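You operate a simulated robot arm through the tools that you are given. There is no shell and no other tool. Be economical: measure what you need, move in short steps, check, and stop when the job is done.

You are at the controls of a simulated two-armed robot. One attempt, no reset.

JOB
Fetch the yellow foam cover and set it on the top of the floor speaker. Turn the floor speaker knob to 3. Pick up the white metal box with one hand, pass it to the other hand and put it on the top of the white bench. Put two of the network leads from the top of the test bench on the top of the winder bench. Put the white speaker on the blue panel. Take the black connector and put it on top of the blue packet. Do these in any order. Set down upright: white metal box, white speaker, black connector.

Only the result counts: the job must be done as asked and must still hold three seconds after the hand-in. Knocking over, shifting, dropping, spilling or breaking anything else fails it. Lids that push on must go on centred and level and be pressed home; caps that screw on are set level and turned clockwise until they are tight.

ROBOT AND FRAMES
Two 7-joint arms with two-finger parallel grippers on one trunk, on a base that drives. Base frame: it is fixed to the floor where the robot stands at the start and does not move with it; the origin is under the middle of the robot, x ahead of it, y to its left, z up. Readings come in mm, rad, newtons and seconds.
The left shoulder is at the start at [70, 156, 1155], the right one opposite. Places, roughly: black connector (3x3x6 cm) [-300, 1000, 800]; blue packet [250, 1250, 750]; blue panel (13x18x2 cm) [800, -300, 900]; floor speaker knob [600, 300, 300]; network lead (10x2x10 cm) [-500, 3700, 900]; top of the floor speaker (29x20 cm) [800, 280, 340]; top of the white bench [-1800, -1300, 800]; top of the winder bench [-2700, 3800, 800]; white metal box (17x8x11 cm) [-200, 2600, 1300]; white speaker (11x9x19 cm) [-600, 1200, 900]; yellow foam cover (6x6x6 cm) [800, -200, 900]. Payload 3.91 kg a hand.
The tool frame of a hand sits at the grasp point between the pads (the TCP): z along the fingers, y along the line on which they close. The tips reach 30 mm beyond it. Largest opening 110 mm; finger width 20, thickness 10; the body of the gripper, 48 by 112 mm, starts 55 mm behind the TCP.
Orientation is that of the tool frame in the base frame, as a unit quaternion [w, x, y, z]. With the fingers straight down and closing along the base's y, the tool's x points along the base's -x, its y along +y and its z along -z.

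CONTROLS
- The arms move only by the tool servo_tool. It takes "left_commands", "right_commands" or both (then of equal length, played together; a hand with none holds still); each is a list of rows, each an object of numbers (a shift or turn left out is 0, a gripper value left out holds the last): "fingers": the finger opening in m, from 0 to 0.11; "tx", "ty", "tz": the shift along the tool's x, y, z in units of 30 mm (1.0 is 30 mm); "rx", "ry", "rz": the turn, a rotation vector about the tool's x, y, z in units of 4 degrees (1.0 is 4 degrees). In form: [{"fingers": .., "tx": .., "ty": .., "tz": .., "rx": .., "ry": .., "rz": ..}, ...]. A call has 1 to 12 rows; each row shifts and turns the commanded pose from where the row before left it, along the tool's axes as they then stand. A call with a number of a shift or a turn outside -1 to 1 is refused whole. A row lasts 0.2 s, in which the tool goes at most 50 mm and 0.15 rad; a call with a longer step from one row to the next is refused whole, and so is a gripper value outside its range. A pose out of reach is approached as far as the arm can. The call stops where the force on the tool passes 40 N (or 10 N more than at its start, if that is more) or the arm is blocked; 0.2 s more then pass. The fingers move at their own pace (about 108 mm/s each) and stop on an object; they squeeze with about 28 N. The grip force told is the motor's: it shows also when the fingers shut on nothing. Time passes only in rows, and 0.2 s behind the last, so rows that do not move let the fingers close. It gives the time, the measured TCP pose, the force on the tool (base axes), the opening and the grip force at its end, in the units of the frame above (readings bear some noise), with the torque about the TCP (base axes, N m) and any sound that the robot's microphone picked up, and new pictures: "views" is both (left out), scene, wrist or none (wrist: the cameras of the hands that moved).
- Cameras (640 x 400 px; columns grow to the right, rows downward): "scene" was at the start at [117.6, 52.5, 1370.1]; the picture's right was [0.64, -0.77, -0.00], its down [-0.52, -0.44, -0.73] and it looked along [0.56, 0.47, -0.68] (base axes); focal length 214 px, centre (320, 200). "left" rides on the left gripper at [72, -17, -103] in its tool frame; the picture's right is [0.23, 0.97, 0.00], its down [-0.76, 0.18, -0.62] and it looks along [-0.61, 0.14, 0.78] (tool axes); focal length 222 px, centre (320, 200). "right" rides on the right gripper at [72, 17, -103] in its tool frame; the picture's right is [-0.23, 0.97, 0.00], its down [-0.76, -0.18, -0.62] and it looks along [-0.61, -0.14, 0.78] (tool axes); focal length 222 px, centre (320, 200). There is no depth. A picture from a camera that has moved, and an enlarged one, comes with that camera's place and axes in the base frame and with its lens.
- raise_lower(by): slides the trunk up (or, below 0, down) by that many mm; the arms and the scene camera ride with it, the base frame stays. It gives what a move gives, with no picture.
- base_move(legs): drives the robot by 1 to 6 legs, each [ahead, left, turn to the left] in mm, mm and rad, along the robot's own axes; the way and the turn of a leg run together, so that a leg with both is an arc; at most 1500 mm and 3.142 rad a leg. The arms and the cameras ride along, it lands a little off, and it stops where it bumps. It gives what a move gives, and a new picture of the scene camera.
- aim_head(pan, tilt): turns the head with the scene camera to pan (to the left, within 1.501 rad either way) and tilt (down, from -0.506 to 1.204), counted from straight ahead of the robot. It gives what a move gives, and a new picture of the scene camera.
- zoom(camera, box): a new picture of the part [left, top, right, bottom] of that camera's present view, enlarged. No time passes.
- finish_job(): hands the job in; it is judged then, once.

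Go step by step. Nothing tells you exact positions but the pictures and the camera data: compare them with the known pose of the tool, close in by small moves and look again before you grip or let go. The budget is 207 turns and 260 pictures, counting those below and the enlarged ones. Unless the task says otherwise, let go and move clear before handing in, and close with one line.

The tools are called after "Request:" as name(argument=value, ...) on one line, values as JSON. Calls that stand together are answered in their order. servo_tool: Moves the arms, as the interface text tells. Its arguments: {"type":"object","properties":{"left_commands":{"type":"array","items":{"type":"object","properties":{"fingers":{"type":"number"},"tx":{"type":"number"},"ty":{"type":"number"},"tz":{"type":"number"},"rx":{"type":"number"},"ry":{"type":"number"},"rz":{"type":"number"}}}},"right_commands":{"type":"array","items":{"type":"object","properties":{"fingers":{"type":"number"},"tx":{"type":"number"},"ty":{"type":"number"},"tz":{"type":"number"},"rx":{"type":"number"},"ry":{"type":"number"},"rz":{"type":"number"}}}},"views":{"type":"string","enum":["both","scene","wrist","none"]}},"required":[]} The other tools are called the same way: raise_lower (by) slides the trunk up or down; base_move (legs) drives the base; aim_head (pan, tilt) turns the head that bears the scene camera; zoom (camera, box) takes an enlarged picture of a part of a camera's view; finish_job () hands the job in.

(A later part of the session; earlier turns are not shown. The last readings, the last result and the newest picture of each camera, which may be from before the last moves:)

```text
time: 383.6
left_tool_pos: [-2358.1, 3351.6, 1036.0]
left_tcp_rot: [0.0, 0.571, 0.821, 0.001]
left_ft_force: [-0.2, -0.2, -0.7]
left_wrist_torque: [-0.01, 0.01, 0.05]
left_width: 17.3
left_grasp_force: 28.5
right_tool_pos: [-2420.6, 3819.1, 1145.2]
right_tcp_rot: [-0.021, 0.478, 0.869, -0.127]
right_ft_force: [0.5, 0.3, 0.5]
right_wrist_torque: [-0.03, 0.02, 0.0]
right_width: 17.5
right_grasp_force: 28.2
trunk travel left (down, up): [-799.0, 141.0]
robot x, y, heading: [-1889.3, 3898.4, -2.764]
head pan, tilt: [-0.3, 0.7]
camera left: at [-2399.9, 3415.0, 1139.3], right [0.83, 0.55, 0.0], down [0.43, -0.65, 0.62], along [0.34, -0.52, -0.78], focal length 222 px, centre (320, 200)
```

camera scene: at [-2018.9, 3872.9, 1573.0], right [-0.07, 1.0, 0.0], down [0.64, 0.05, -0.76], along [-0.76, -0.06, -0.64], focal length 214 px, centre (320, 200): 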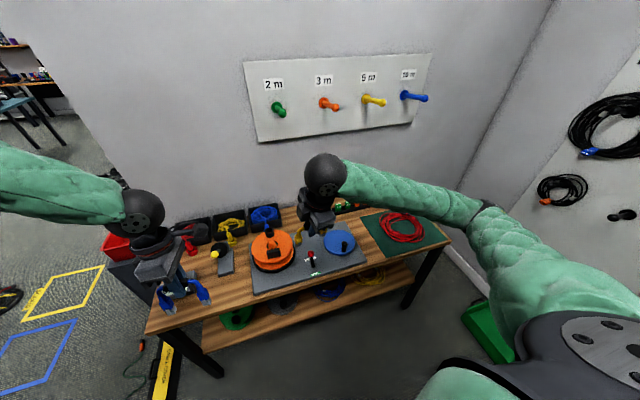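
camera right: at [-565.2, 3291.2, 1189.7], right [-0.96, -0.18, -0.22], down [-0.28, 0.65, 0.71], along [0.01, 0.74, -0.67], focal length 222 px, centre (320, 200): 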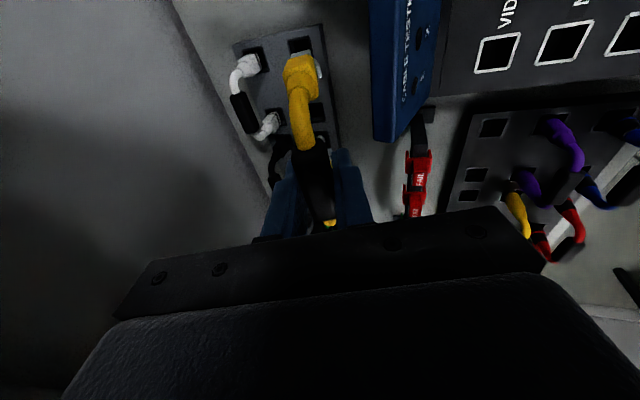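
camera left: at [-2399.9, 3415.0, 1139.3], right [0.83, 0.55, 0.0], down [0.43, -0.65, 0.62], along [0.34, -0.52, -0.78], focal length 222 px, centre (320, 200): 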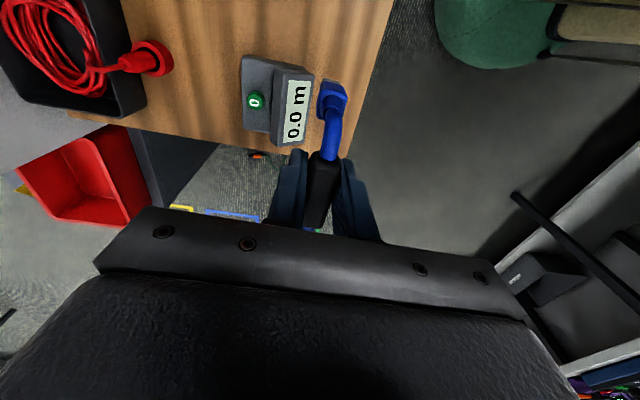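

Request:
servo_tool(left_commands=[{"tx": 0.85, "ty": 0.06}, {"tx": 0.85, "ty": 0.06}, {"tx": 0.8, "ty": 0.06}, {"tz": 0.9}, {"tz": 0.9}, {"tz": 0.9}, {"tz": 0.8}, {}], views="both")

```text
time: 385.4
left_tool_pos: [-2379.5, 3423.8, 936.7]
left_tcp_rot: [0.0, 0.572, 0.82, -0.001]
left_ft_force: [-0.4, -0.2, 0.2]
left_wrist_torque: [-0.02, 0.04, -0.03]
left_width: 17.2
left_grasp_force: 28.3
right_tool_pos: [-2421.3, 3820.5, 1145.4]
right_tcp_rot: [-0.021, 0.48, 0.868, -0.128]
right_ft_force: [-0.3, 1.0, -0.9]
right_wrist_torque: [-0.03, -0.01, 0.03]
right_width: 17.7
right_grasp_force: 27.9
trunk travel left (down, up): [-799.0, 141.0]
robot x, y, heading: [-1886.8, 3898.2, -2.771]
head pan, tilt: [-0.3, 0.7]
camera scene: at [-2018.2, 3873.4, 1573.1], right [-0.07, 1.0, 0.0], down [0.64, 0.05, -0.76], along [-0.76, -0.06, -0.64], focal length 214 px, centre (320, 200)
camera left: at [-2420.3, 3486.4, 1040.4], right [0.84, 0.55, 0.0], down [0.43, -0.65, 0.62], along [0.34, -0.52, -0.78], focal length 222 px, centre (320, 200)
```

scene: 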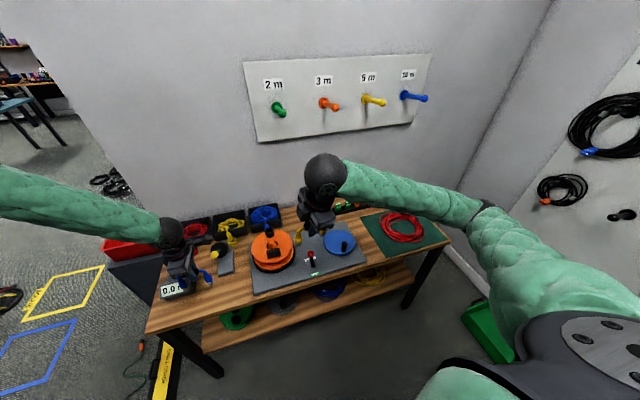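
left: 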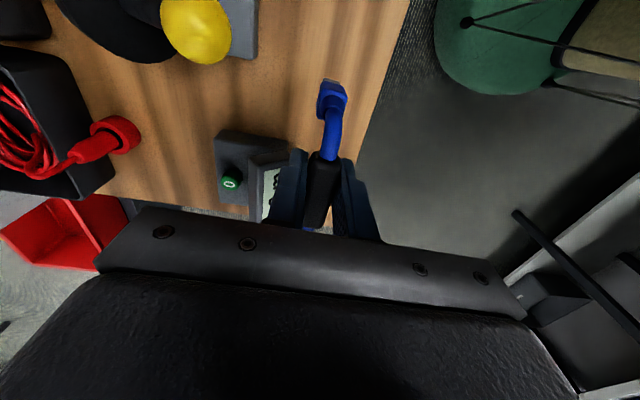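

Request:
servo_tool(left_commands=[{"tz": 0.5, "ty": 0.1}, {"tz": 0.4}, {}], views="none")

Request:
servo_tool(left_commands=[{"tz": 0.2}, {"tz": 0.1}, {}], views="none")

Request:
servo_tool(left_commands=[{"tz": 0.2}, {"tz": 0.1}, {}], views="none")

```text
time: 386.2
left_tool_pos: [-2377.5, 3424.0, 907.6]
left_tcp_rot: [0.0, 0.572, 0.82, 0.0]
left_ft_force: [-0.2, -0.7, -1.2]
left_wrist_torque: [0.02, 0.01, -0.02]
left_width: 17.0
left_grasp_force: 27.4
right_tool_pos: [-2422.1, 3820.6, 1145.5]
right_tcp_rot: [-0.021, 0.479, 0.869, -0.127]
right_ft_force: [0.0, -0.7, -0.6]
right_wrist_torque: [-0.01, 0.0, 0.0]
right_width: 17.4
right_grasp_force: 28.1
trunk travel left (down, up): [-799.0, 141.0]
robot x, y, heading: [-1890.0, 3898.3, -2.77]
head pan, tilt: [-0.3, 0.7]
```

```text
time: 387.0
left_tool_pos: [-2374.3, 3421.5, 904.6]
left_tcp_rot: [0.0, 0.571, 0.821, 0.0]
left_ft_force: [1.0, -0.6, -1.2]
left_wrist_torque: [0.0, 0.03, 0.05]
left_width: 17.5
left_grasp_force: 28.3
left hand out of reach, approached as far as the arm can: row 1
right_tool_pos: [-2420.3, 3819.0, 1145.8]
right_tcp_rot: [-0.021, 0.479, 0.868, -0.127]
right_ft_force: [0.3, -1.0, -0.6]
right_wrist_torque: [0.01, 0.01, 0.02]
right_width: 17.4
right_grasp_force: 28.2
trunk travel left (down, up): [-799.0, 141.0]
robot x, y, heading: [-1889.5, 3901.4, -2.768]
head pan, tilt: [-0.3, 0.7]
```

```text
time: 387.8
left_tool_pos: [-2372.5, 3418.6, 902.5]
left_tcp_rot: [0.001, 0.572, 0.82, 0.001]
left_ft_force: [-0.2, 0.0, -0.3]
left_wrist_torque: [-0.05, -0.01, 0.01]
left_width: 17.4
left_grasp_force: 28.2
left hand out of reach, approached as far as the arm can: row 1
right_tool_pos: [-2421.0, 3819.4, 1145.0]
right_tcp_rot: [-0.022, 0.478, 0.869, -0.128]
right_ft_force: [0.9, -0.1, -0.5]
right_wrist_torque: [0.0, -0.02, 0.0]
right_width: 17.3
right_grasp_force: 28.3
trunk travel left (down, up): [-799.0, 141.0]
robot x, y, heading: [-1893.3, 3897.0, -2.763]
head pan, tilt: [-0.3, 0.7]
```

The left arm is at its low limit, so I lower with the trunk.

Request:
raise_lower(by=-8)

Request:
raise_lower(by=-6)

Request:
raise_lower(by=-5)

```text
time: 388.4
left_tool_pos: [-2373.0, 3418.3, 893.3]
left_tcp_rot: [0.0, 0.572, 0.82, 0.0]
left_ft_force: [0.1, -0.9, 0.1]
left_wrist_torque: [-0.01, -0.01, 0.01]
left_width: 17.2
left_grasp_force: 28.2
right_tool_pos: [-2421.8, 3819.9, 1136.6]
right_tcp_rot: [-0.021, 0.479, 0.868, -0.128]
right_ft_force: [-0.3, 0.6, -0.7]
right_wrist_torque: [-0.03, -0.01, 0.01]
right_width: 17.1
right_grasp_force: 28.3
trunk travel left (down, up): [-791.0, 149.0]
robot x, y, heading: [-1890.7, 3898.3, -2.77]
head pan, tilt: [-0.3, 0.7]
```

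```text
time: 388.9
left_tool_pos: [-2371.7, 3417.0, 888.8]
left_tcp_rot: [0.001, 0.572, 0.82, 0.001]
left_ft_force: [0.5, 0.4, -0.3]
left_wrist_torque: [-0.03, -0.02, 0.03]
left_width: 17.4
left_grasp_force: 27.8
right_tool_pos: [-2421.4, 3819.6, 1131.7]
right_tcp_rot: [-0.021, 0.478, 0.869, -0.127]
right_ft_force: [-0.4, -0.5, -0.3]
right_wrist_torque: [0.0, -0.02, 0.02]
right_width: 17.4
right_grasp_force: 27.7
trunk travel left (down, up): [-785.0, 155.0]
robot x, y, heading: [-1896.1, 3901.6, -2.766]
head pan, tilt: [-0.3, 0.7]
```

```text
time: 389.4
left_tool_pos: [-2372.7, 3418.8, 883.7]
left_tcp_rot: [0.0, 0.572, 0.82, 0.0]
left_ft_force: [0.2, -0.4, -0.2]
left_wrist_torque: [-0.04, 0.03, -0.05]
left_width: 17.3
left_grasp_force: 27.6
right_tool_pos: [-2421.7, 3819.5, 1126.5]
right_tcp_rot: [-0.021, 0.478, 0.869, -0.128]
right_ft_force: [-0.2, -0.5, -0.3]
right_wrist_torque: [0.03, 0.02, -0.03]
right_width: 17.1
right_grasp_force: 28.4
trunk travel left (down, up): [-780.0, 160.0]
robot x, y, heading: [-1889.9, 3898.4, -2.767]
head pan, tilt: [-0.3, 0.7]
```

Request:
zoom(camera="scene", box=[130, 210, 270, 340])

```text
3.08 times, centred on (200, 275) of scene
camera zoom: at [-2019.0, 3872.8, 1554.0], right [-0.07, 1.0, 0.0], down [0.64, 0.05, -0.76], along [-0.76, -0.06, -0.64], focal length 660 px, centre (689, -31)
```

zoom: 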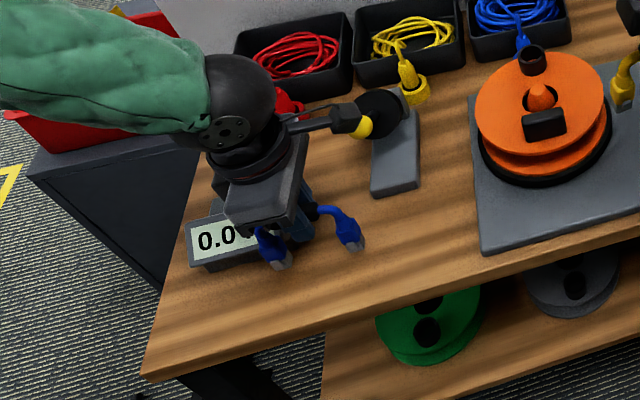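

Request:
raise_lower(by=-8)

Request:
raise_lower(by=-6)

Request:
raise_lower(by=-6)

Request:
raise_lower(by=-6)

```text
time: 390.0
left_tool_pos: [-2371.7, 3417.0, 874.9]
left_tcp_rot: [0.001, 0.573, 0.82, 0.0]
left_ft_force: [-0.2, 0.3, 0.0]
left_wrist_torque: [0.0, -0.01, -0.04]
left_width: 17.5
left_grasp_force: 27.8
right_tool_pos: [-2420.4, 3820.5, 1117.3]
right_tcp_rot: [-0.021, 0.478, 0.869, -0.127]
right_ft_force: [-0.4, -0.6, -0.6]
right_wrist_torque: [0.0, 0.0, -0.05]
right_width: 17.5
right_grasp_force: 27.6
trunk travel left (down, up): [-772.0, 168.0]
robot x, y, heading: [-1893.0, 3899.8, -2.769]
head pan, tilt: [-0.3, 0.7]
```

```text
time: 390.6
left_tool_pos: [-2371.8, 3417.6, 869.8]
left_tcp_rot: [0.001, 0.572, 0.82, 0.001]
left_ft_force: [-0.8, -0.8, -0.8]
left_wrist_torque: [-0.01, 0.0, -0.01]
left_width: 17.4
left_grasp_force: 27.7
right_tool_pos: [-2419.5, 3818.4, 1112.9]
right_tcp_rot: [-0.022, 0.479, 0.868, -0.128]
right_ft_force: [-0.8, -0.9, -1.0]
right_wrist_torque: [-0.01, -0.02, 0.0]
right_width: 17.2
right_grasp_force: 27.8
trunk travel left (down, up): [-766.0, 174.0]
robot x, y, heading: [-1890.0, 3899.9, -2.767]
head pan, tilt: [-0.3, 0.7]
```

```text
time: 391.1
left_tool_pos: [-2372.2, 3418.2, 863.1]
left_tcp_rot: [0.0, 0.572, 0.82, 0.0]
left_ft_force: [0.5, -0.2, -1.3]
left_wrist_torque: [0.01, 0.04, -0.04]
left_width: 17.3
left_grasp_force: 28.6
right_tool_pos: [-2420.7, 3820.2, 1106.3]
right_tcp_rot: [-0.021, 0.479, 0.869, -0.127]
right_ft_force: [0.3, -0.1, -0.7]
right_wrist_torque: [0.01, 0.0, 0.01]
right_width: 17.5
right_grasp_force: 28.0
trunk travel left (down, up): [-760.0, 180.0]
robot x, y, heading: [-1890.1, 3900.2, -2.767]
head pan, tilt: [-0.3, 0.7]
```

```text
time: 391.7
left_tool_pos: [-2372.8, 3417.9, 857.8]
left_tcp_rot: [0.001, 0.573, 0.82, 0.001]
left_ft_force: [-0.3, 0.4, -0.1]
left_wrist_torque: [0.01, 0.0, 0.03]
left_width: 17.0
left_grasp_force: 28.2
right_tool_pos: [-2421.5, 3820.2, 1100.2]
right_tcp_rot: [-0.02, 0.478, 0.869, -0.127]
right_ft_force: [-0.1, 0.4, -0.7]
right_wrist_torque: [-0.04, 0.0, -0.04]
right_width: 17.4
right_grasp_force: 27.6
trunk travel left (down, up): [-754.0, 186.0]
robot x, y, heading: [-1892.3, 3900.4, -2.772]
head pan, tilt: [-0.3, 0.7]
```

Request:
raise_lower(by=-7)

Request:
raise_lower(by=-7)

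Request:
raise_lower(by=-7)

Request:
zoom(camera="scene", box=[130, 210, 270, 340])

```text
time: 392.2
left_tool_pos: [-2372.2, 3417.7, 853.5]
left_tcp_rot: [-0.002, 0.572, 0.82, -0.002]
left_ft_force: [4.5, -9.1, 35.1]
left_wrist_torque: [0.4, 0.06, -0.02]
left_width: 17.3
left_grasp_force: 28.6
right_tool_pos: [-2420.0, 3819.3, 1094.7]
right_tcp_rot: [-0.022, 0.479, 0.868, -0.128]
right_ft_force: [1.1, -0.3, -0.5]
right_wrist_torque: [0.04, -0.02, -0.02]
right_width: 17.2
right_grasp_force: 27.6
trunk travel left (down, up): [-747.0, 193.0]
robot x, y, heading: [-1888.3, 3901.4, -2.768]
head pan, tilt: [-0.3, 0.7]
```

```text
time: 392.8
left_tool_pos: [-2372.3, 3418.6, 844.4]
left_tcp_rot: [-0.001, 0.572, 0.82, -0.001]
left_ft_force: [-1.7, -3.4, 35.4]
left_wrist_torque: [-0.07, 0.09, 0.05]
left_width: 17.4
left_grasp_force: 28.2
right_tool_pos: [-2420.9, 3820.0, 1086.3]
right_tcp_rot: [-0.021, 0.479, 0.868, -0.128]
right_ft_force: [-0.5, 0.4, -0.6]
right_wrist_torque: [0.0, 0.0, -0.01]
right_width: 17.3
right_grasp_force: 27.8
trunk travel left (down, up): [-740.0, 200.0]
robot x, y, heading: [-1888.8, 3897.4, -2.769]
head pan, tilt: [-0.3, 0.7]
```

```text
time: 393.3
left_tool_pos: [-2371.4, 3420.8, 837.9]
left_tcp_rot: [0.001, 0.572, 0.82, 0.001]
left_ft_force: [-5.4, 1.8, 32.5]
left_wrist_torque: [0.0, 0.17, 0.03]
left_width: 17.4
left_grasp_force: 28.4
right_tool_pos: [-2421.4, 3821.2, 1080.4]
right_tcp_rot: [-0.022, 0.478, 0.869, -0.128]
right_ft_force: [0.4, -0.2, -0.8]
right_wrist_torque: [-0.06, 0.0, -0.01]
right_width: 17.5
right_grasp_force: 27.7
trunk travel left (down, up): [-733.0, 207.0]
robot x, y, heading: [-1893.1, 3899.3, -2.765]
head pan, tilt: [-0.3, 0.7]
```

```text
3.08 times, centred on (200, 275) of scene
camera zoom: at [-2017.5, 3874.9, 1507.1], right [-0.07, 1.0, 0.0], down [0.64, 0.05, -0.77], along [-0.76, -0.06, -0.64], focal length 660 px, centre (689, -31)
```

zoom: 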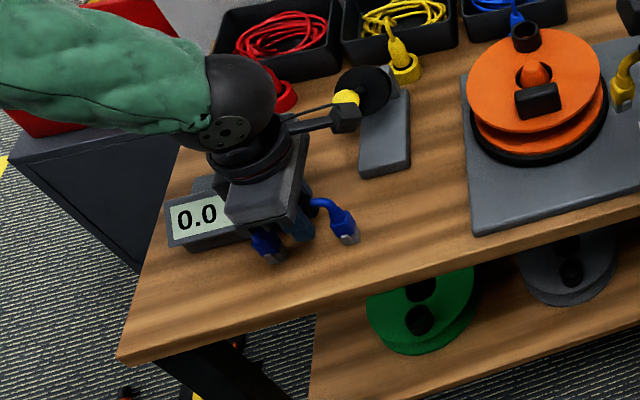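

Contact made (bench about 762). I relieve, open and rise.

Request:
raise_lower(by=1)

Request:
servo_tool(left_commands=[{"fingers": 0.03}, {"fingers": 0.045}, {}], views="none")

Request:
raise_lower(by=140)

Request:
zoom(camera="scene", box=[130, 210, 270, 340])

```text
time: 393.9
left_tool_pos: [-2371.2, 3419.6, 837.4]
left_tcp_rot: [0.002, 0.572, 0.82, 0.001]
left_ft_force: [-6.3, 7.6, 16.1]
left_wrist_torque: [0.18, 0.2, 0.01]
left_width: 17.2
left_grasp_force: 28.1
right_tool_pos: [-2420.7, 3820.7, 1080.3]
right_tcp_rot: [-0.021, 0.478, 0.869, -0.128]
right_ft_force: [0.0, -0.4, -0.5]
right_wrist_torque: [-0.01, -0.03, -0.05]
right_width: 17.6
right_grasp_force: 28.0
trunk travel left (down, up): [-734.0, 206.0]
robot x, y, heading: [-1892.5, 3902.2, -2.767]
head pan, tilt: [-0.3, 0.7]
```

```text
time: 394.6
left_tool_pos: [-2370.9, 3418.7, 836.5]
left_tcp_rot: [0.0, 0.572, 0.82, 0.001]
left_ft_force: [0.7, 0.7, 0.4]
left_wrist_torque: [-0.01, -0.02, 0.0]
left_width: 44.8
left_grasp_force: 0.1
right_tool_pos: [-2421.4, 3820.1, 1079.7]
right_tcp_rot: [-0.022, 0.479, 0.869, -0.127]
right_ft_force: [-0.8, 0.0, 0.6]
right_wrist_torque: [0.04, -0.01, -0.02]
right_width: 17.2
right_grasp_force: 28.2
trunk travel left (down, up): [-734.0, 206.0]
robot x, y, heading: [-1894.0, 3897.3, -2.767]
head pan, tilt: [-0.3, 0.7]
```

```text
time: 396.3
left_tool_pos: [-2372.2, 3418.0, 976.5]
left_tcp_rot: [0.0, 0.573, 0.82, 0.001]
left_ft_force: [0.2, 0.0, -0.4]
left_wrist_torque: [0.0, 0.0, 0.0]
left_width: 45.2
left_grasp_force: 0.0
right_tool_pos: [-2421.5, 3819.8, 1219.8]
right_tcp_rot: [-0.021, 0.478, 0.869, -0.128]
right_ft_force: [0.4, 0.9, -1.3]
right_wrist_torque: [-0.02, 0.02, 0.03]
right_width: 17.3
right_grasp_force: 28.2
trunk travel left (down, up): [-874.0, 66.0]
robot x, y, heading: [-1892.0, 3897.8, -2.77]
head pan, tilt: [-0.3, 0.7]
```

```text
3.08 times, centred on (200, 275) of scene
camera zoom: at [-2019.1, 3872.8, 1647.9], right [-0.07, 1.0, 0.0], down [0.64, 0.05, -0.76], along [-0.76, -0.06, -0.64], focal length 660 px, centre (689, -31)
```

zoom: 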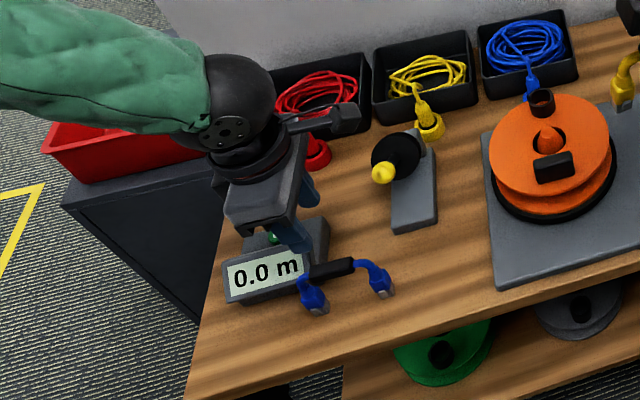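

Blue lead is on the bench. For the yellow one I yaw the right hand 90° about the vertical and shift the base left so it can reach the next free spot.

Request:
servo_tool(right_commands=[{"rz": 0.99, "ry": 0.248, "rx": 0.087}, {"rz": 0.99, "ry": 0.248, "rx": 0.087}, {"rz": 0.99, "ry": 0.248, "rx": 0.087}, {"rz": 0.99, "ry": 0.248, "rx": 0.087}, {"rz": 0.99, "ry": 0.248, "rx": 0.087}, {"rz": 0.99, "ry": 0.248, "rx": 0.087}, {"rz": 0.99, "ry": 0.248, "rx": 0.087}, {"rz": 0.99, "ry": 0.248, "rx": 0.087}, {"rz": 0.99, "ry": 0.248, "rx": 0.087}, {"rz": 0.99, "ry": 0.248, "rx": 0.087}, {"rz": 0.99, "ry": 0.248, "rx": 0.087}, {"rz": 0.99, "ry": 0.248, "rx": 0.087}], views="none")

Request:
servo_tool(right_commands=[{"rz": 0.99, "ry": 0.248, "rx": 0.087}, {"rz": 0.99, "ry": 0.248, "rx": 0.087}, {"rz": 0.99, "ry": 0.248, "rx": 0.087}, {"rz": 0.99, "ry": 0.248, "rx": 0.087}, {"rz": 0.99, "ry": 0.248, "rx": 0.087}, {"rz": 0.99, "ry": 0.248, "rx": 0.087}, {"rz": 0.99, "ry": 0.248, "rx": 0.087}, {"rz": 0.99, "ry": 0.248, "rx": 0.087}, {"rz": 0.99, "ry": 0.248, "rx": 0.087}, {"rz": 0.99, "ry": 0.248, "rx": 0.087}], left_commands=[{"tz": -0.8}, {"tz": -0.8}, {"tz": -0.8}, {"tz": -0.8}, {}, {}, {}, {}, {}, {}], views="none")

Request:
base_move(legs=[[0, 320, 0]])

```text
time: 398.9
left_tool_pos: [-2372.1, 3418.1, 977.8]
left_tcp_rot: [0.0, 0.573, 0.82, 0.0]
left_ft_force: [-0.5, -0.8, -0.7]
left_wrist_torque: [0.0, -0.03, 0.0]
left_width: 44.9
left_grasp_force: 0.1
right_tool_pos: [-2421.5, 3819.1, 1219.9]
right_tcp_rot: [-0.072, 0.796, 0.591, -0.106]
right_ft_force: [-0.7, -0.4, -1.3]
right_wrist_torque: [0.01, 0.0, 0.05]
right_width: 17.5
right_grasp_force: 27.6
trunk travel left (down, up): [-874.0, 66.0]
robot x, y, heading: [-1893.0, 3898.4, -2.771]
head pan, tilt: [-0.3, 0.7]
```

```text
time: 401.1
left_tool_pos: [-2370.5, 3415.3, 1070.9]
left_tcp_rot: [0.001, 0.572, 0.82, 0.0]
left_ft_force: [0.7, -0.2, -0.2]
left_wrist_torque: [0.02, 0.0, -0.04]
left_width: 44.9
left_grasp_force: 0.1
right_tool_pos: [-2420.4, 3819.5, 1221.1]
right_tcp_rot: [-0.105, 0.953, 0.273, -0.075]
right_ft_force: [-0.6, 0.7, -1.4]
right_wrist_torque: [-0.02, -0.02, -0.02]
right_width: 17.3
right_grasp_force: 27.1
trunk travel left (down, up): [-874.0, 66.0]
robot x, y, heading: [-1890.7, 3899.0, -2.766]
head pan, tilt: [-0.3, 0.7]
```

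```text
time: 403.3
left_tool_pos: [-2247.0, 3109.1, 1070.2]
left_tcp_rot: [-0.001, 0.569, 0.822, 0.001]
left_ft_force: [-0.3, -0.2, 0.5]
left_wrist_torque: [0.0, -0.01, -0.01]
left_width: 45.0
left_grasp_force: 0.0
right_tool_pos: [-2300.1, 3510.9, 1220.9]
right_tcp_rot: [-0.105, 0.952, 0.278, -0.076]
right_ft_force: [-0.1, 0.3, -0.9]
right_wrist_torque: [-0.03, 0.02, 0.03]
right_width: 17.5
right_grasp_force: 27.6
trunk travel left (down, up): [-874.0, 66.0]
robot x, y, heading: [-1773.0, 3595.2, -2.759]
head pan, tilt: [-0.3, 0.7]
camera scene: at [-1898.0, 3567.6, 1648.0], right [-0.08, 1.0, 0.0], down [0.64, 0.05, -0.76], along [-0.76, -0.06, -0.64], focal length 214 px, centre (320, 200)
```

scene: 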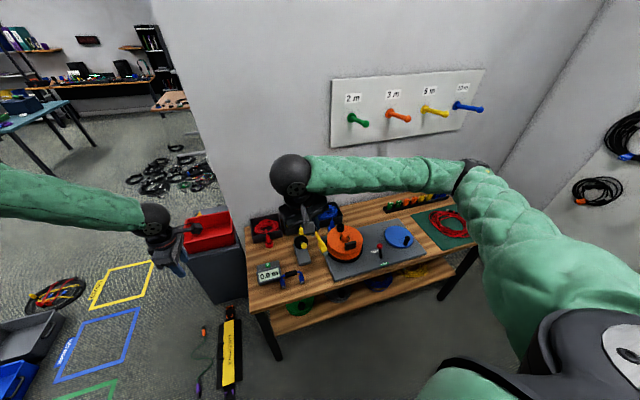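

Request:
servo_tool(right_commands=[{"tx": -0.98, "ty": -0.78, "tz": 0.28}, {"tx": -0.98, "ty": -0.78, "tz": 0.28}, {"tx": -0.98, "ty": -0.78, "tz": 0.28}, {"tz": 0.95, "ty": 0.238, "tx": 0.085}, {"tz": 0.95, "ty": 0.238, "tx": 0.085}, {"tz": 0.95, "ty": 0.238, "tx": 0.085}, {"tz": 0.95, "ty": 0.238, "tx": 0.085}, {"tz": 0.95, "ty": 0.238, "tx": 0.085}, {"tz": 0.95, "ty": 0.238, "tx": 0.085}, {"tz": 0.95, "ty": 0.238, "tx": 0.085}, {"tz": 0.95, "ty": 0.238, "tx": 0.085}, {"tz": 0.95, "ty": 0.238, "tx": 0.085}], views="scene")

Request:
zoom(camera="scene", box=[230, 200, 390, 310])

```text
time: 405.9
left_tool_pos: [-2246.9, 3107.4, 1072.6]
left_tcp_rot: [0.0, 0.569, 0.822, 0.0]
left_ft_force: [0.8, 0.2, 0.4]
left_wrist_torque: [-0.01, -0.03, -0.01]
left_width: 44.8
left_grasp_force: 0.1
right_tool_pos: [-2416.3, 3526.0, 954.2]
right_tcp_rot: [-0.105, 0.952, 0.278, -0.075]
right_ft_force: [0.3, 0.4, -1.6]
right_wrist_torque: [-0.01, -0.02, -0.02]
right_width: 17.3
right_grasp_force: 28.3
trunk travel left (down, up): [-874.0, 66.0]
robot x, y, heading: [-1770.6, 3591.1, -2.756]
head pan, tilt: [-0.3, 0.7]
camera scene: at [-1897.7, 3567.2, 1648.1], right [-0.08, 1.0, 0.0], down [0.64, 0.05, -0.76], along [-0.76, -0.06, -0.64], focal length 214 px, centre (320, 200)
```

scene: 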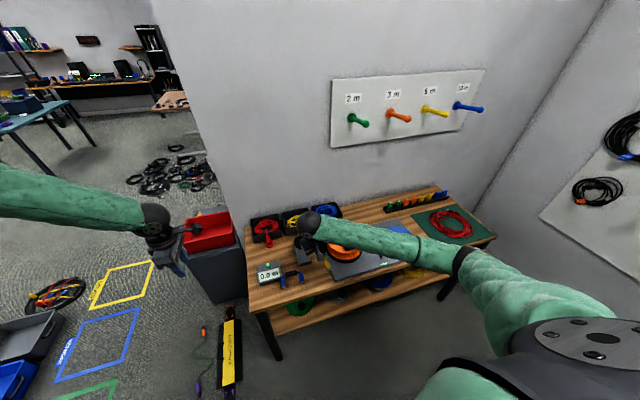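

```text
3.64 times, centred on (310, 255) of scene
camera zoom: at [-1897.7, 3567.2, 1648.1], right [-0.08, 1.0, 0.0], down [0.64, 0.05, -0.76], along [-0.76, -0.06, -0.64], focal length 780 px, centre (356, 0)
```

zoom: 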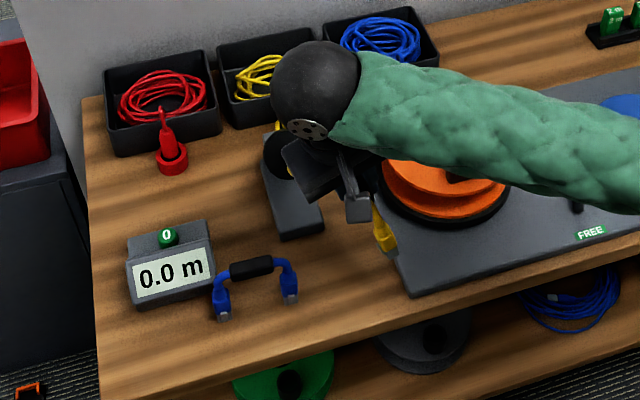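

Request:
servo_tool(right_commands=[{"ty": 0.5}, {"tz": 0.93, "ty": 0.233, "tx": 0.083}, {"tz": 0.93, "ty": 0.233, "tx": 0.083}, {"tz": 0.9, "ty": 0.225, "tx": 0.08}, {}], views="none")

Request:
servo_tool(right_commands=[{"tz": 0.15, "ty": 0.037, "tx": 0.013}, {}], views="none")

Request:
servo_tool(right_commands=[{"tz": 0.12, "ty": 0.03, "tx": 0.01}, {}], views="none")

```text
time: 407.1
left_tool_pos: [-2246.8, 3107.2, 1071.3]
left_tcp_rot: [0.0, 0.569, 0.822, 0.0]
left_ft_force: [-0.4, 0.6, -0.4]
left_wrist_torque: [0.02, 0.02, 0.0]
left_width: 44.8
left_grasp_force: 0.1
right_tool_pos: [-2405.7, 3515.0, 865.7]
right_tcp_rot: [-0.106, 0.952, 0.277, -0.076]
right_ft_force: [0.3, 0.2, -0.8]
right_wrist_torque: [-0.01, 0.0, -0.01]
right_width: 17.4
right_grasp_force: 27.9
trunk travel left (down, up): [-874.0, 66.0]
robot x, y, heading: [-1771.6, 3594.9, -2.76]
head pan, tilt: [-0.3, 0.7]
```

```text
time: 407.7
left_tool_pos: [-2247.0, 3108.6, 1071.3]
left_tcp_rot: [0.001, 0.569, 0.822, 0.0]
left_ft_force: [-0.6, -0.2, -0.5]
left_wrist_torque: [0.03, 0.02, 0.01]
left_width: 45.0
left_grasp_force: 0.0
right_tool_pos: [-2405.0, 3514.6, 861.6]
right_tcp_rot: [-0.105, 0.952, 0.278, -0.075]
right_ft_force: [0.4, 0.3, -0.5]
right_wrist_torque: [-0.02, 0.03, -0.03]
right_width: 17.4
right_grasp_force: 27.9
trunk travel left (down, up): [-874.0, 66.0]
robot x, y, heading: [-1770.7, 3592.6, -2.759]
head pan, tilt: [-0.3, 0.7]
```

```text
time: 408.3
left_tool_pos: [-2247.3, 3108.2, 1071.4]
left_tcp_rot: [0.001, 0.569, 0.823, 0.0]
left_ft_force: [-1.5, 0.2, -0.6]
left_wrist_torque: [-0.01, 0.01, -0.01]
left_width: 45.1
left_grasp_force: 0.1
right_tool_pos: [-2406.2, 3513.1, 857.0]
right_tcp_rot: [-0.105, 0.952, 0.278, -0.076]
right_ft_force: [-0.1, -0.5, -0.5]
right_wrist_torque: [0.01, 0.01, 0.03]
right_width: 17.5
right_grasp_force: 28.4
trunk travel left (down, up): [-874.0, 66.0]
robot x, y, heading: [-1768.1, 3598.4, -2.759]
head pan, tilt: [-0.3, 0.7]
```

Request:
servo_tool(right_commands=[{"tz": 0.12, "ty": 0.03, "tx": 0.01}, {}], views="none")

Request:
servo_tool(right_commands=[{"tz": 0.1, "ty": 0.025}, {}], views="none")

Request:
servo_tool(right_commands=[{"tz": 0.1, "ty": 0.025}, {}], views="none")

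```text
time: 408.9
left_tool_pos: [-2246.7, 3107.5, 1071.5]
left_tcp_rot: [0.0, 0.569, 0.822, 0.0]
left_ft_force: [0.6, 0.4, -0.2]
left_wrist_torque: [0.02, 0.02, -0.03]
left_width: 45.2
left_grasp_force: 0.0
right_tool_pos: [-2407.1, 3512.7, 852.6]
right_tcp_rot: [-0.105, 0.952, 0.278, -0.075]
right_ft_force: [-0.3, 0.5, 0.1]
right_wrist_torque: [-0.01, -0.02, 0.0]
right_width: 17.3
right_grasp_force: 28.6
trunk travel left (down, up): [-874.0, 66.0]
robot x, y, heading: [-1770.6, 3594.0, -2.758]
head pan, tilt: [-0.3, 0.7]
```

```text
time: 409.5
left_tool_pos: [-2247.6, 3106.5, 1071.6]
left_tcp_rot: [0.0, 0.569, 0.823, 0.0]
left_ft_force: [-0.1, -0.1, -0.2]
left_wrist_torque: [0.02, -0.01, 0.02]
left_width: 44.7
left_grasp_force: 0.1
right_tool_pos: [-2407.7, 3513.0, 851.1]
right_tcp_rot: [-0.105, 0.952, 0.278, -0.076]
right_ft_force: [-0.1, -0.4, -0.2]
right_wrist_torque: [0.0, -0.02, 0.01]
right_width: 17.7
right_grasp_force: 27.6
trunk travel left (down, up): [-874.0, 66.0]
robot x, y, heading: [-1771.6, 3595.5, -2.761]
head pan, tilt: [-0.3, 0.7]
```

```text
time: 410.1
left_tool_pos: [-2246.2, 3107.1, 1070.1]
left_tcp_rot: [0.0, 0.57, 0.822, 0.001]
left_ft_force: [-0.1, 0.1, -0.6]
left_wrist_torque: [0.01, 0.0, -0.02]
left_width: 45.1
left_grasp_force: 0.0
right_tool_pos: [-2408.0, 3512.6, 847.8]
right_tcp_rot: [-0.105, 0.952, 0.278, -0.076]
right_ft_force: [0.9, 1.3, 3.4]
right_wrist_torque: [0.0, 0.07, 0.02]
right_width: 17.5
right_grasp_force: 28.5
trunk travel left (down, up): [-874.0, 66.0]
robot x, y, heading: [-1770.6, 3592.4, -2.762]
head pan, tilt: [-0.3, 0.7]
```

Contact. I open and withdraw along the tool axis, then check.

Request:
servo_tool(right_commands=[{"tz": 0.03}, {"fingers": 0.026}, {"fingers": 0.036}, {}, {"tz": -0.5}, {"tz": -0.9}, {"tz": -0.9}, {"tz": -0.9}, {"tz": -0.9}, {"tz": -0.9}, {"tz": -0.9}], views="none")

Request:
zoom(camera="scene", box=[230, 200, 390, 310])

```text
time: 412.5
left_tool_pos: [-2245.8, 3107.0, 1070.7]
left_tcp_rot: [0.0, 0.57, 0.822, -0.001]
left_ft_force: [-0.9, 0.8, 0.6]
left_wrist_torque: [0.0, 0.01, -0.02]
left_width: 45.3
left_grasp_force: 0.1
right_tool_pos: [-2372.1, 3485.7, 1019.7]
right_tcp_rot: [-0.105, 0.952, 0.277, -0.075]
right_ft_force: [1.2, -0.5, 0.7]
right_wrist_torque: [0.0, 0.02, 0.01]
right_width: 36.1
right_grasp_force: 0.0
trunk travel left (down, up): [-874.0, 66.0]
robot x, y, heading: [-1771.9, 3596.0, -2.761]
head pan, tilt: [-0.3, 0.7]
```

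```text
3.64 times, centred on (310, 255) of scene
camera zoom: at [-1896.9, 3566.3, 1647.9], right [-0.08, 1.0, 0.0], down [0.64, 0.05, -0.76], along [-0.76, -0.06, -0.64], focal length 780 px, centre (356, 0)
```

zoom: 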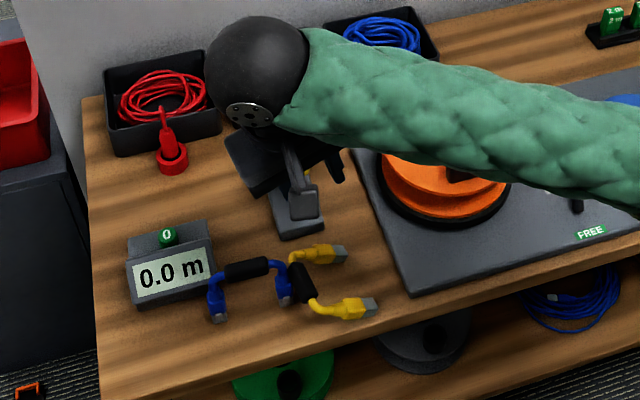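

Yellow lies on the bench beside blue. Now the white box: I level and yaw the right tool, and drive to its shelf.

Request:
servo_tool(right_commands=[{"tz": -0.9, "rx": -0.9, "ry": 0.32}, {"tz": -0.9, "rx": -0.9, "ry": 0.32}, {"rx": -0.9, "ry": 0.32}, {"rx": -0.9, "ry": 0.32}, {"rz": -1}, {"rz": -1}, {"rz": -1}, {"rz": -1}, {"rz": -1}, {"rz": -1}, {"rz": -1}, {"rz": -1}], views="none")

Request:
servo_tool(right_commands=[{"rz": -1, "tz": -0.9}, {"rz": -1, "tz": -0.9}, {"rz": -1, "tz": -0.9}, {"rz": -1, "tz": -0.9}, {"rz": -1}, {"rz": -1}, {"rz": -1}, {"rz": -1}, {"rz": -1}, {"rz": -1}, {"rz": -1}, {"rz": -1}], views="none")

Request:
base_move(legs=[[0, 1290, 0], [0, 0, 1.571], [0, 0, 1.571], [250, 0, 0]])

```text
time: 415.1
left_tool_pos: [-2247.5, 3108.3, 1070.6]
left_tcp_rot: [0.0, 0.569, 0.822, 0.0]
left_ft_force: [0.4, -0.1, 0.1]
left_wrist_torque: [-0.01, 0.02, 0.0]
left_width: 44.9
left_grasp_force: 0.0
right_tool_pos: [-2361.9, 3478.2, 1070.1]
right_tcp_rot: [0.003, 0.845, 0.535, 0.002]
right_ft_force: [-0.7, 0.4, 0.1]
right_wrist_torque: [-0.01, 0.0, 0.02]
right_width: 36.0
right_grasp_force: 0.1
trunk travel left (down, up): [-874.0, 66.0]
robot x, y, heading: [-1766.9, 3595.8, -2.76]
head pan, tilt: [-0.3, 0.7]
```

```text
time: 417.7
left_tool_pos: [-2247.1, 3107.4, 1070.8]
left_tcp_rot: [0.0, 0.569, 0.822, 0.0]
left_ft_force: [-0.6, 0.2, -0.3]
left_wrist_torque: [-0.01, 0.03, 0.0]
left_width: 45.3
left_grasp_force: 0.1
right_tool_pos: [-2362.0, 3477.3, 1178.5]
right_tcp_rot: [0.003, 0.555, 0.832, 0.0]
right_ft_force: [-1.3, 0.5, -0.6]
right_wrist_torque: [0.01, -0.02, -0.02]
right_width: 36.1
right_grasp_force: 0.0
trunk travel left (down, up): [-874.0, 66.0]
robot x, y, heading: [-1766.4, 3594.0, -2.759]
head pan, tilt: [-0.3, 0.7]
```

```text
time: 433.4
left_tool_pos: [-600.5, 3015.6, 1071.7]
left_tcp_rot: [0.0, 0.835, -0.551, 0.0]
left_ft_force: [0.6, 0.8, -0.2]
left_wrist_torque: [0.0, 0.02, 0.01]
left_width: 45.1
left_grasp_force: 0.1
right_tool_pos: [-469.6, 2650.8, 1178.2]
right_tcp_rot: [0.001, 0.844, -0.536, -0.003]
right_ft_force: [0.1, -0.9, 0.1]
right_wrist_torque: [0.02, 0.0, 0.02]
right_width: 36.1
right_grasp_force: 0.0
trunk travel left (down, up): [-874.0, 66.0]
robot x, y, heading: [-1056.6, 2509.2, 0.428]
head pan, tilt: [-0.3, 0.7]
camera scene: at [-922.2, 2538.8, 1648.1], right [0.13, -0.99, 0.0], down [-0.64, -0.08, -0.76], along [0.76, 0.1, -0.64], focal length 214 px, centre (320, 200)
```

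scene: 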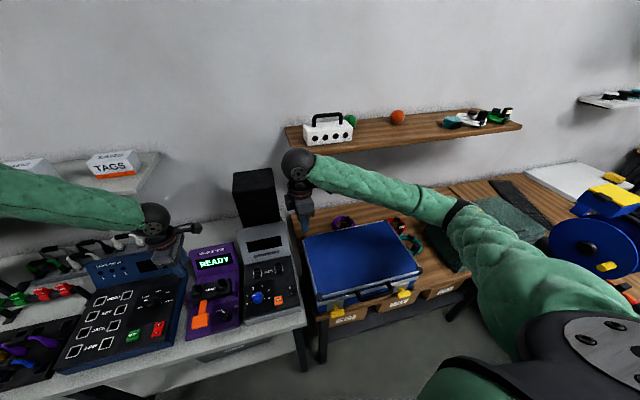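

Request:
zoom(camera="scene", box=[280, 90, 420, 180])

```text
4.44 times, centred on (350, 135) of scene
camera zoom: at [-922.2, 2538.8, 1648.1], right [0.13, -0.99, 0.0], down [-0.64, -0.08, -0.76], along [0.76, 0.1, -0.64], focal length 953 px, centre (187, 489)
```

zoom: 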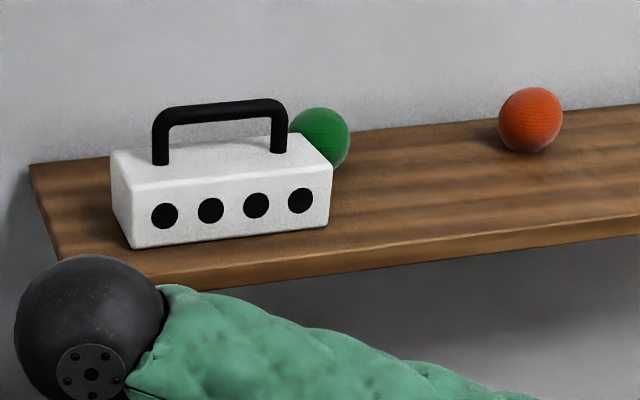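

Request:
raise_lower(by=60)

Request:
servo_tool(right_commands=[{"tz": -1, "fingers": 0.06}, {"tz": -1}, {"tz": -1}, {"tz": -1}, {"tz": -1}, {"tz": -1}, {"tz": -1}, {"tz": -1}], views="none")

Request:
base_move(legs=[[90, 0, -0.03]])

```text
time: 434.4
left_tool_pos: [-601.9, 3015.0, 1131.8]
left_tcp_rot: [0.0, 0.835, -0.55, 0.0]
left_ft_force: [0.4, 0.0, -0.3]
left_wrist_torque: [0.0, -0.04, -0.01]
left_width: 44.9
left_grasp_force: 0.1
right_tool_pos: [-468.4, 2651.3, 1238.8]
right_tcp_rot: [0.001, 0.844, -0.536, -0.002]
right_ft_force: [-1.2, -0.7, -0.1]
right_wrist_torque: [-0.02, -0.01, 0.02]
right_width: 36.0
right_grasp_force: 0.1
trunk travel left (down, up): [-934.0, 6.0]
robot x, y, heading: [-1054.0, 2508.6, 0.427]
head pan, tilt: [-0.3, 0.7]
```

```text
time: 436.1
left_tool_pos: [-599.6, 3016.5, 1132.6]
left_tcp_rot: [0.001, 0.835, -0.55, 0.0]
left_ft_force: [0.3, 0.8, 1.0]
left_wrist_torque: [0.0, 0.0, -0.01]
left_width: 44.8
left_grasp_force: 0.1
right_tool_pos: [-469.0, 2650.8, 1478.0]
right_tcp_rot: [0.001, 0.844, -0.536, -0.003]
right_ft_force: [0.5, 1.5, 0.1]
right_wrist_torque: [-0.01, -0.01, -0.01]
right_width: 60.0
right_grasp_force: 0.0
trunk travel left (down, up): [-934.0, 6.0]
robot x, y, heading: [-1055.6, 2506.4, 0.431]
head pan, tilt: [-0.3, 0.7]
```

```text
time: 437.3
left_tool_pos: [-509.2, 3036.2, 1136.7]
left_tcp_rot: [-0.002, 0.827, -0.562, 0.002]
left_ft_force: [-0.6, 0.2, 0.6]
left_wrist_torque: [0.0, -0.07, 0.02]
left_width: 45.3
left_grasp_force: 0.1
right_tool_pos: [-388.7, 2668.5, 1483.5]
right_tcp_rot: [-0.003, 0.837, -0.547, -0.002]
right_ft_force: [-1.1, -0.5, 0.7]
right_wrist_torque: [-0.04, -0.08, -0.03]
right_width: 59.9
right_grasp_force: 0.1
trunk travel left (down, up): [-934.0, 6.0]
robot x, y, heading: [-972.0, 2543.7, 0.399]
head pan, tilt: [-0.3, 0.7]
camera scene: at [-847.8, 2567.8, 1709.2], right [0.1, -1.0, 0.0], down [-0.64, -0.06, -0.77], along [0.76, 0.08, -0.64], focal length 214 px, centre (320, 200)
```

scene: 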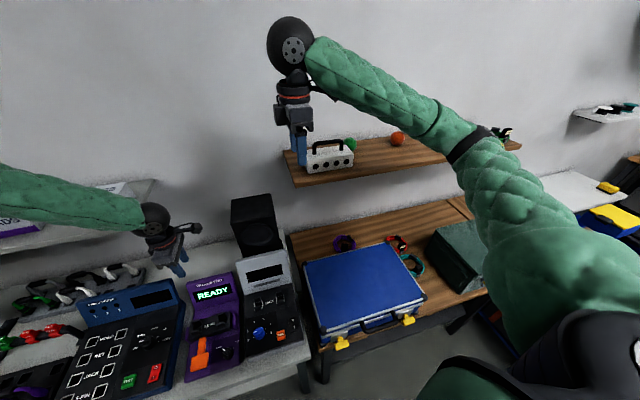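

Request:
servo_tool(right_commands=[{"tx": 0.69, "ty": -0.91}, {"tx": 0.69, "ty": -0.91}, {"tx": 0.69, "ty": -0.91}, {"tx": 0.69, "ty": -0.91}, {"tx": 0.69, "ty": -0.91}, {"tx": 0.69, "ty": -0.91}, {}], views="both")

```text
time: 438.9
left_tool_pos: [-504.2, 3039.3, 1131.9]
left_tcp_rot: [0.001, 0.827, -0.562, 0.0]
left_ft_force: [-0.3, -0.2, 0.4]
left_wrist_torque: [-0.02, -0.02, -0.03]
left_width: 45.0
left_grasp_force: 0.1
right_tool_pos: [-180.5, 2622.7, 1475.6]
right_tcp_rot: [0.0, 0.837, -0.547, -0.003]
right_ft_force: [-0.4, -0.2, -1.0]
right_wrist_torque: [0.03, -0.01, 0.02]
right_width: 60.1
right_grasp_force: 0.1
trunk travel left (down, up): [-934.0, 6.0]
robot x, y, heading: [-972.6, 2541.5, 0.397]
head pan, tilt: [-0.3, 0.7]
camera scene: at [-837.8, 2571.4, 1707.9], right [0.1, -1.0, 0.0], down [-0.64, -0.06, -0.76], along [0.76, 0.08, -0.64], focal length 214 px, centre (320, 200)
camera right: at [-166.7, 2549.3, 1578.5], right [-0.98, -0.18, 0.0], down [-0.14, 0.77, 0.63], along [-0.12, 0.62, -0.78], focal length 222 px, centre (320, 200)
```

scene: 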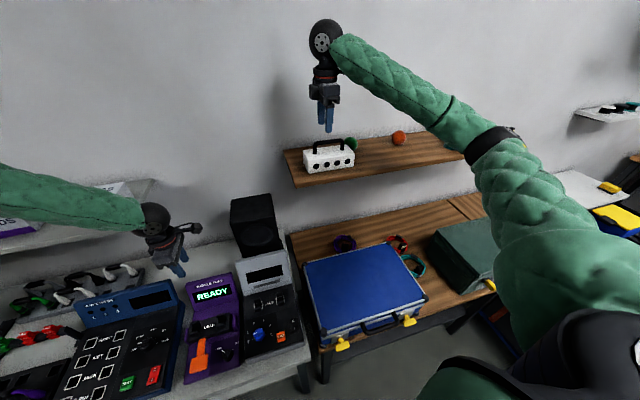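
right: 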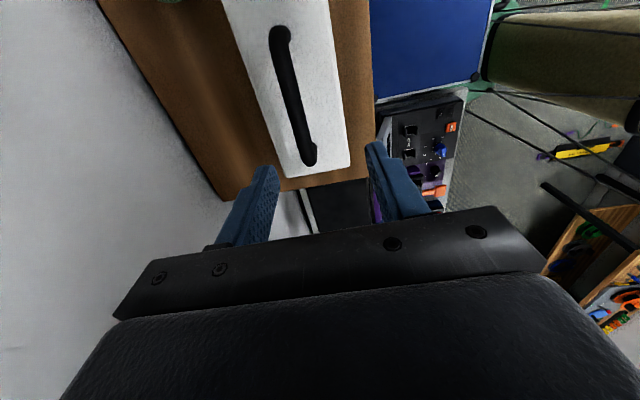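

Request:
servo_tool(right_commands=[{"tx": 0.83, "ty": -0.42, "fingers": 0.05}, {"tz": 0.7}, {"tz": 0.7}, {"tz": 0.6}, {}], views="wrist")

```text
time: 440.1
left_tool_pos: [-503.8, 3039.7, 1131.9]
left_tcp_rot: [0.001, 0.827, -0.563, 0.0]
left_ft_force: [0.4, 0.2, -0.8]
left_wrist_torque: [-0.04, 0.01, 0.03]
left_width: 45.2
left_grasp_force: 0.1
right_tool_pos: [-159.6, 2604.4, 1417.7]
right_tcp_rot: [0.001, 0.836, -0.548, -0.003]
right_ft_force: [0.4, 0.2, 0.7]
right_wrist_torque: [0.03, -0.01, 0.02]
right_width: 50.1
right_grasp_force: 0.0
trunk travel left (down, up): [-934.0, 6.0]
robot x, y, heading: [-969.6, 2542.5, 0.4]
head pan, tilt: [-0.3, 0.7]
camera right: at [-145.2, 2530.4, 1520.1], right [-0.98, -0.18, 0.0], down [-0.14, 0.77, 0.63], along [-0.12, 0.62, -0.78], focal length 222 px, centre (320, 200)
```

right: 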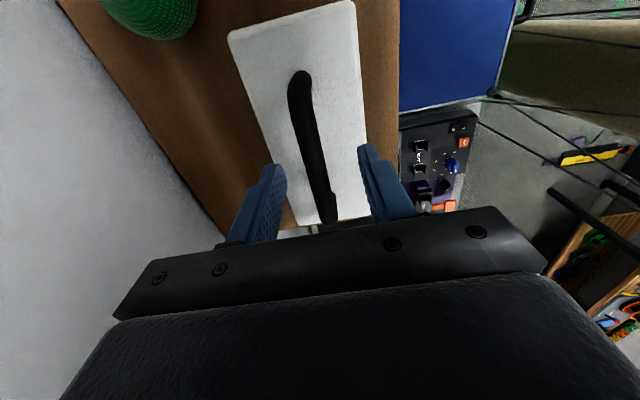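

Request:
servo_tool(right_commands=[{"tz": 0.5}, {"fingers": 0.005}, {}, {}, {}], views="none")

Request:
servo_tool(right_commands=[{"tz": -0.3}, {"tz": -0.4}, {"tz": -0.5}, {"tz": -0.5}, {}], views="wrist")

```text
time: 441.3
left_tool_pos: [-502.9, 3038.2, 1131.6]
left_tcp_rot: [0.001, 0.827, -0.562, 0.002]
left_ft_force: [0.0, -0.4, 0.8]
left_wrist_torque: [0.02, 0.0, 0.02]
left_width: 44.7
left_grasp_force: 0.1
right_tool_pos: [-157.8, 2603.8, 1401.4]
right_tcp_rot: [0.001, 0.837, -0.547, -0.004]
right_ft_force: [-0.1, -0.6, 0.3]
right_wrist_torque: [0.03, 0.0, 0.0]
right_width: 13.7
right_grasp_force: 27.9
trunk travel left (down, up): [-934.0, 6.0]
robot x, y, heading: [-977.5, 2542.5, 0.397]
head pan, tilt: [-0.3, 0.7]
```

```text
time: 442.5
left_tool_pos: [-502.7, 3038.3, 1131.6]
left_tcp_rot: [0.0, 0.827, -0.562, -0.001]
left_ft_force: [0.0, 0.5, 0.1]
left_wrist_torque: [0.02, 0.0, 0.0]
left_width: 44.9
left_grasp_force: 0.0
right_tool_pos: [-157.7, 2605.9, 1452.3]
right_tcp_rot: [0.001, 0.837, -0.547, -0.003]
right_ft_force: [0.2, -1.0, -6.8]
right_wrist_torque: [-0.06, 0.0, 0.01]
right_width: 13.5
right_grasp_force: 27.5
trunk travel left (down, up): [-934.0, 6.0]
robot x, y, heading: [-970.6, 2546.8, 0.403]
head pan, tilt: [-0.3, 0.7]
camera right: at [-144.9, 2531.4, 1555.4], right [-0.98, -0.18, 0.01], down [-0.14, 0.77, 0.63], along [-0.12, 0.62, -0.78], focal length 222 px, centre (320, 200)
```

right: 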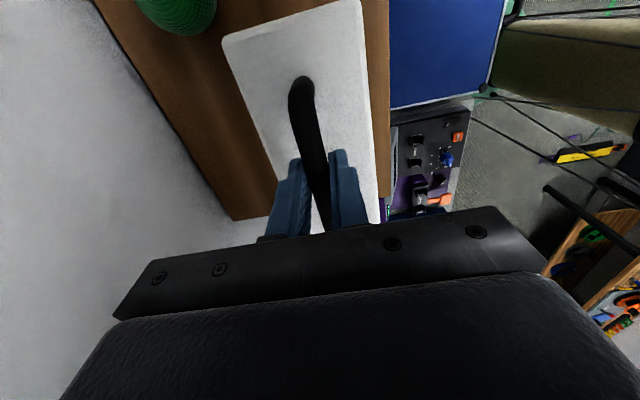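

Box lifted (~0.7 kg). I pull it off the shelf, back off and lower the trunk for the handover.

Request:
servo_tool(right_commands=[{"ty": 0.6, "tz": -0.3}, {"ty": 0.9, "tz": -0.2}, {"ty": 0.9}, {"ty": 0.9}, {"ty": 0.9}, {"ty": 0.9}, {"ty": 0.9}, {"ty": 0.9}], views="none")

Request:
base_move(legs=[[-450, 0, 0]])

Request:
raise_lower(by=-260)

```text
time: 444.3
left_tool_pos: [-504.9, 3037.1, 1132.6]
left_tcp_rot: [0.001, 0.828, -0.561, 0.0]
left_ft_force: [0.0, -0.4, 0.9]
left_wrist_torque: [0.0, 0.04, 0.02]
left_width: 44.9
left_grasp_force: 0.1
right_tool_pos: [-355.0, 2521.9, 1466.6]
right_tcp_rot: [0.0, 0.837, -0.547, -0.004]
right_ft_force: [0.1, 0.1, -6.9]
right_wrist_torque: [-0.07, 0.0, -0.01]
right_width: 13.8
right_grasp_force: 28.2
trunk travel left (down, up): [-934.0, 6.0]
robot x, y, heading: [-975.8, 2543.7, 0.398]
head pan, tilt: [-0.3, 0.7]
```

```text
time: 446.9
left_tool_pos: [-902.1, 2867.9, 1129.9]
left_tcp_rot: [0.001, 0.826, -0.563, -0.001]
left_ft_force: [-0.1, -0.6, 0.2]
left_wrist_torque: [0.01, 0.0, 0.0]
left_width: 45.0
left_grasp_force: 0.0
right_tool_pos: [-754.9, 2351.9, 1466.0]
right_tcp_rot: [0.001, 0.835, -0.55, -0.003]
right_ft_force: [0.9, -0.1, -6.8]
right_wrist_torque: [-0.04, -0.01, 0.01]
right_width: 13.7
right_grasp_force: 27.7
trunk travel left (down, up): [-934.0, 6.0]
robot x, y, heading: [-1372.9, 2377.7, 0.393]
head pan, tilt: [-0.3, 0.7]
camera scene: at [-1238.3, 2402.4, 1707.7], right [0.09, -1.0, 0.0], down [-0.64, -0.06, -0.76], along [0.76, 0.07, -0.65], focal length 214 px, centre (320, 200)
```

scene: 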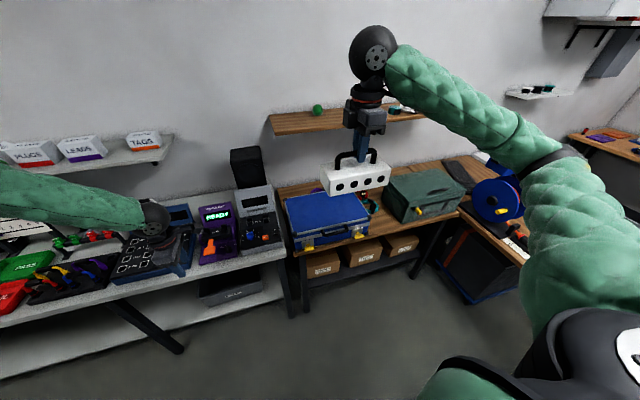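

```text
time: 449.6
left_tool_pos: [-903.3, 2868.1, 871.1]
left_tcp_rot: [0.0, 0.826, -0.563, -0.001]
left_ft_force: [0.6, -0.4, 0.0]
left_wrist_torque: [0.01, 0.03, 0.0]
left_width: 45.2
left_grasp_force: 0.0
right_tool_pos: [-755.5, 2351.3, 1207.0]
right_tcp_rot: [0.0, 0.835, -0.55, -0.002]
right_ft_force: [-0.4, 0.0, -7.6]
right_wrist_torque: [-0.03, -0.03, 0.04]
right_width: 13.3
right_grasp_force: 27.9
trunk travel left (down, up): [-674.0, 266.0]
robot x, y, heading: [-1376.9, 2373.3, 0.393]
head pan, tilt: [-0.3, 0.7]
```

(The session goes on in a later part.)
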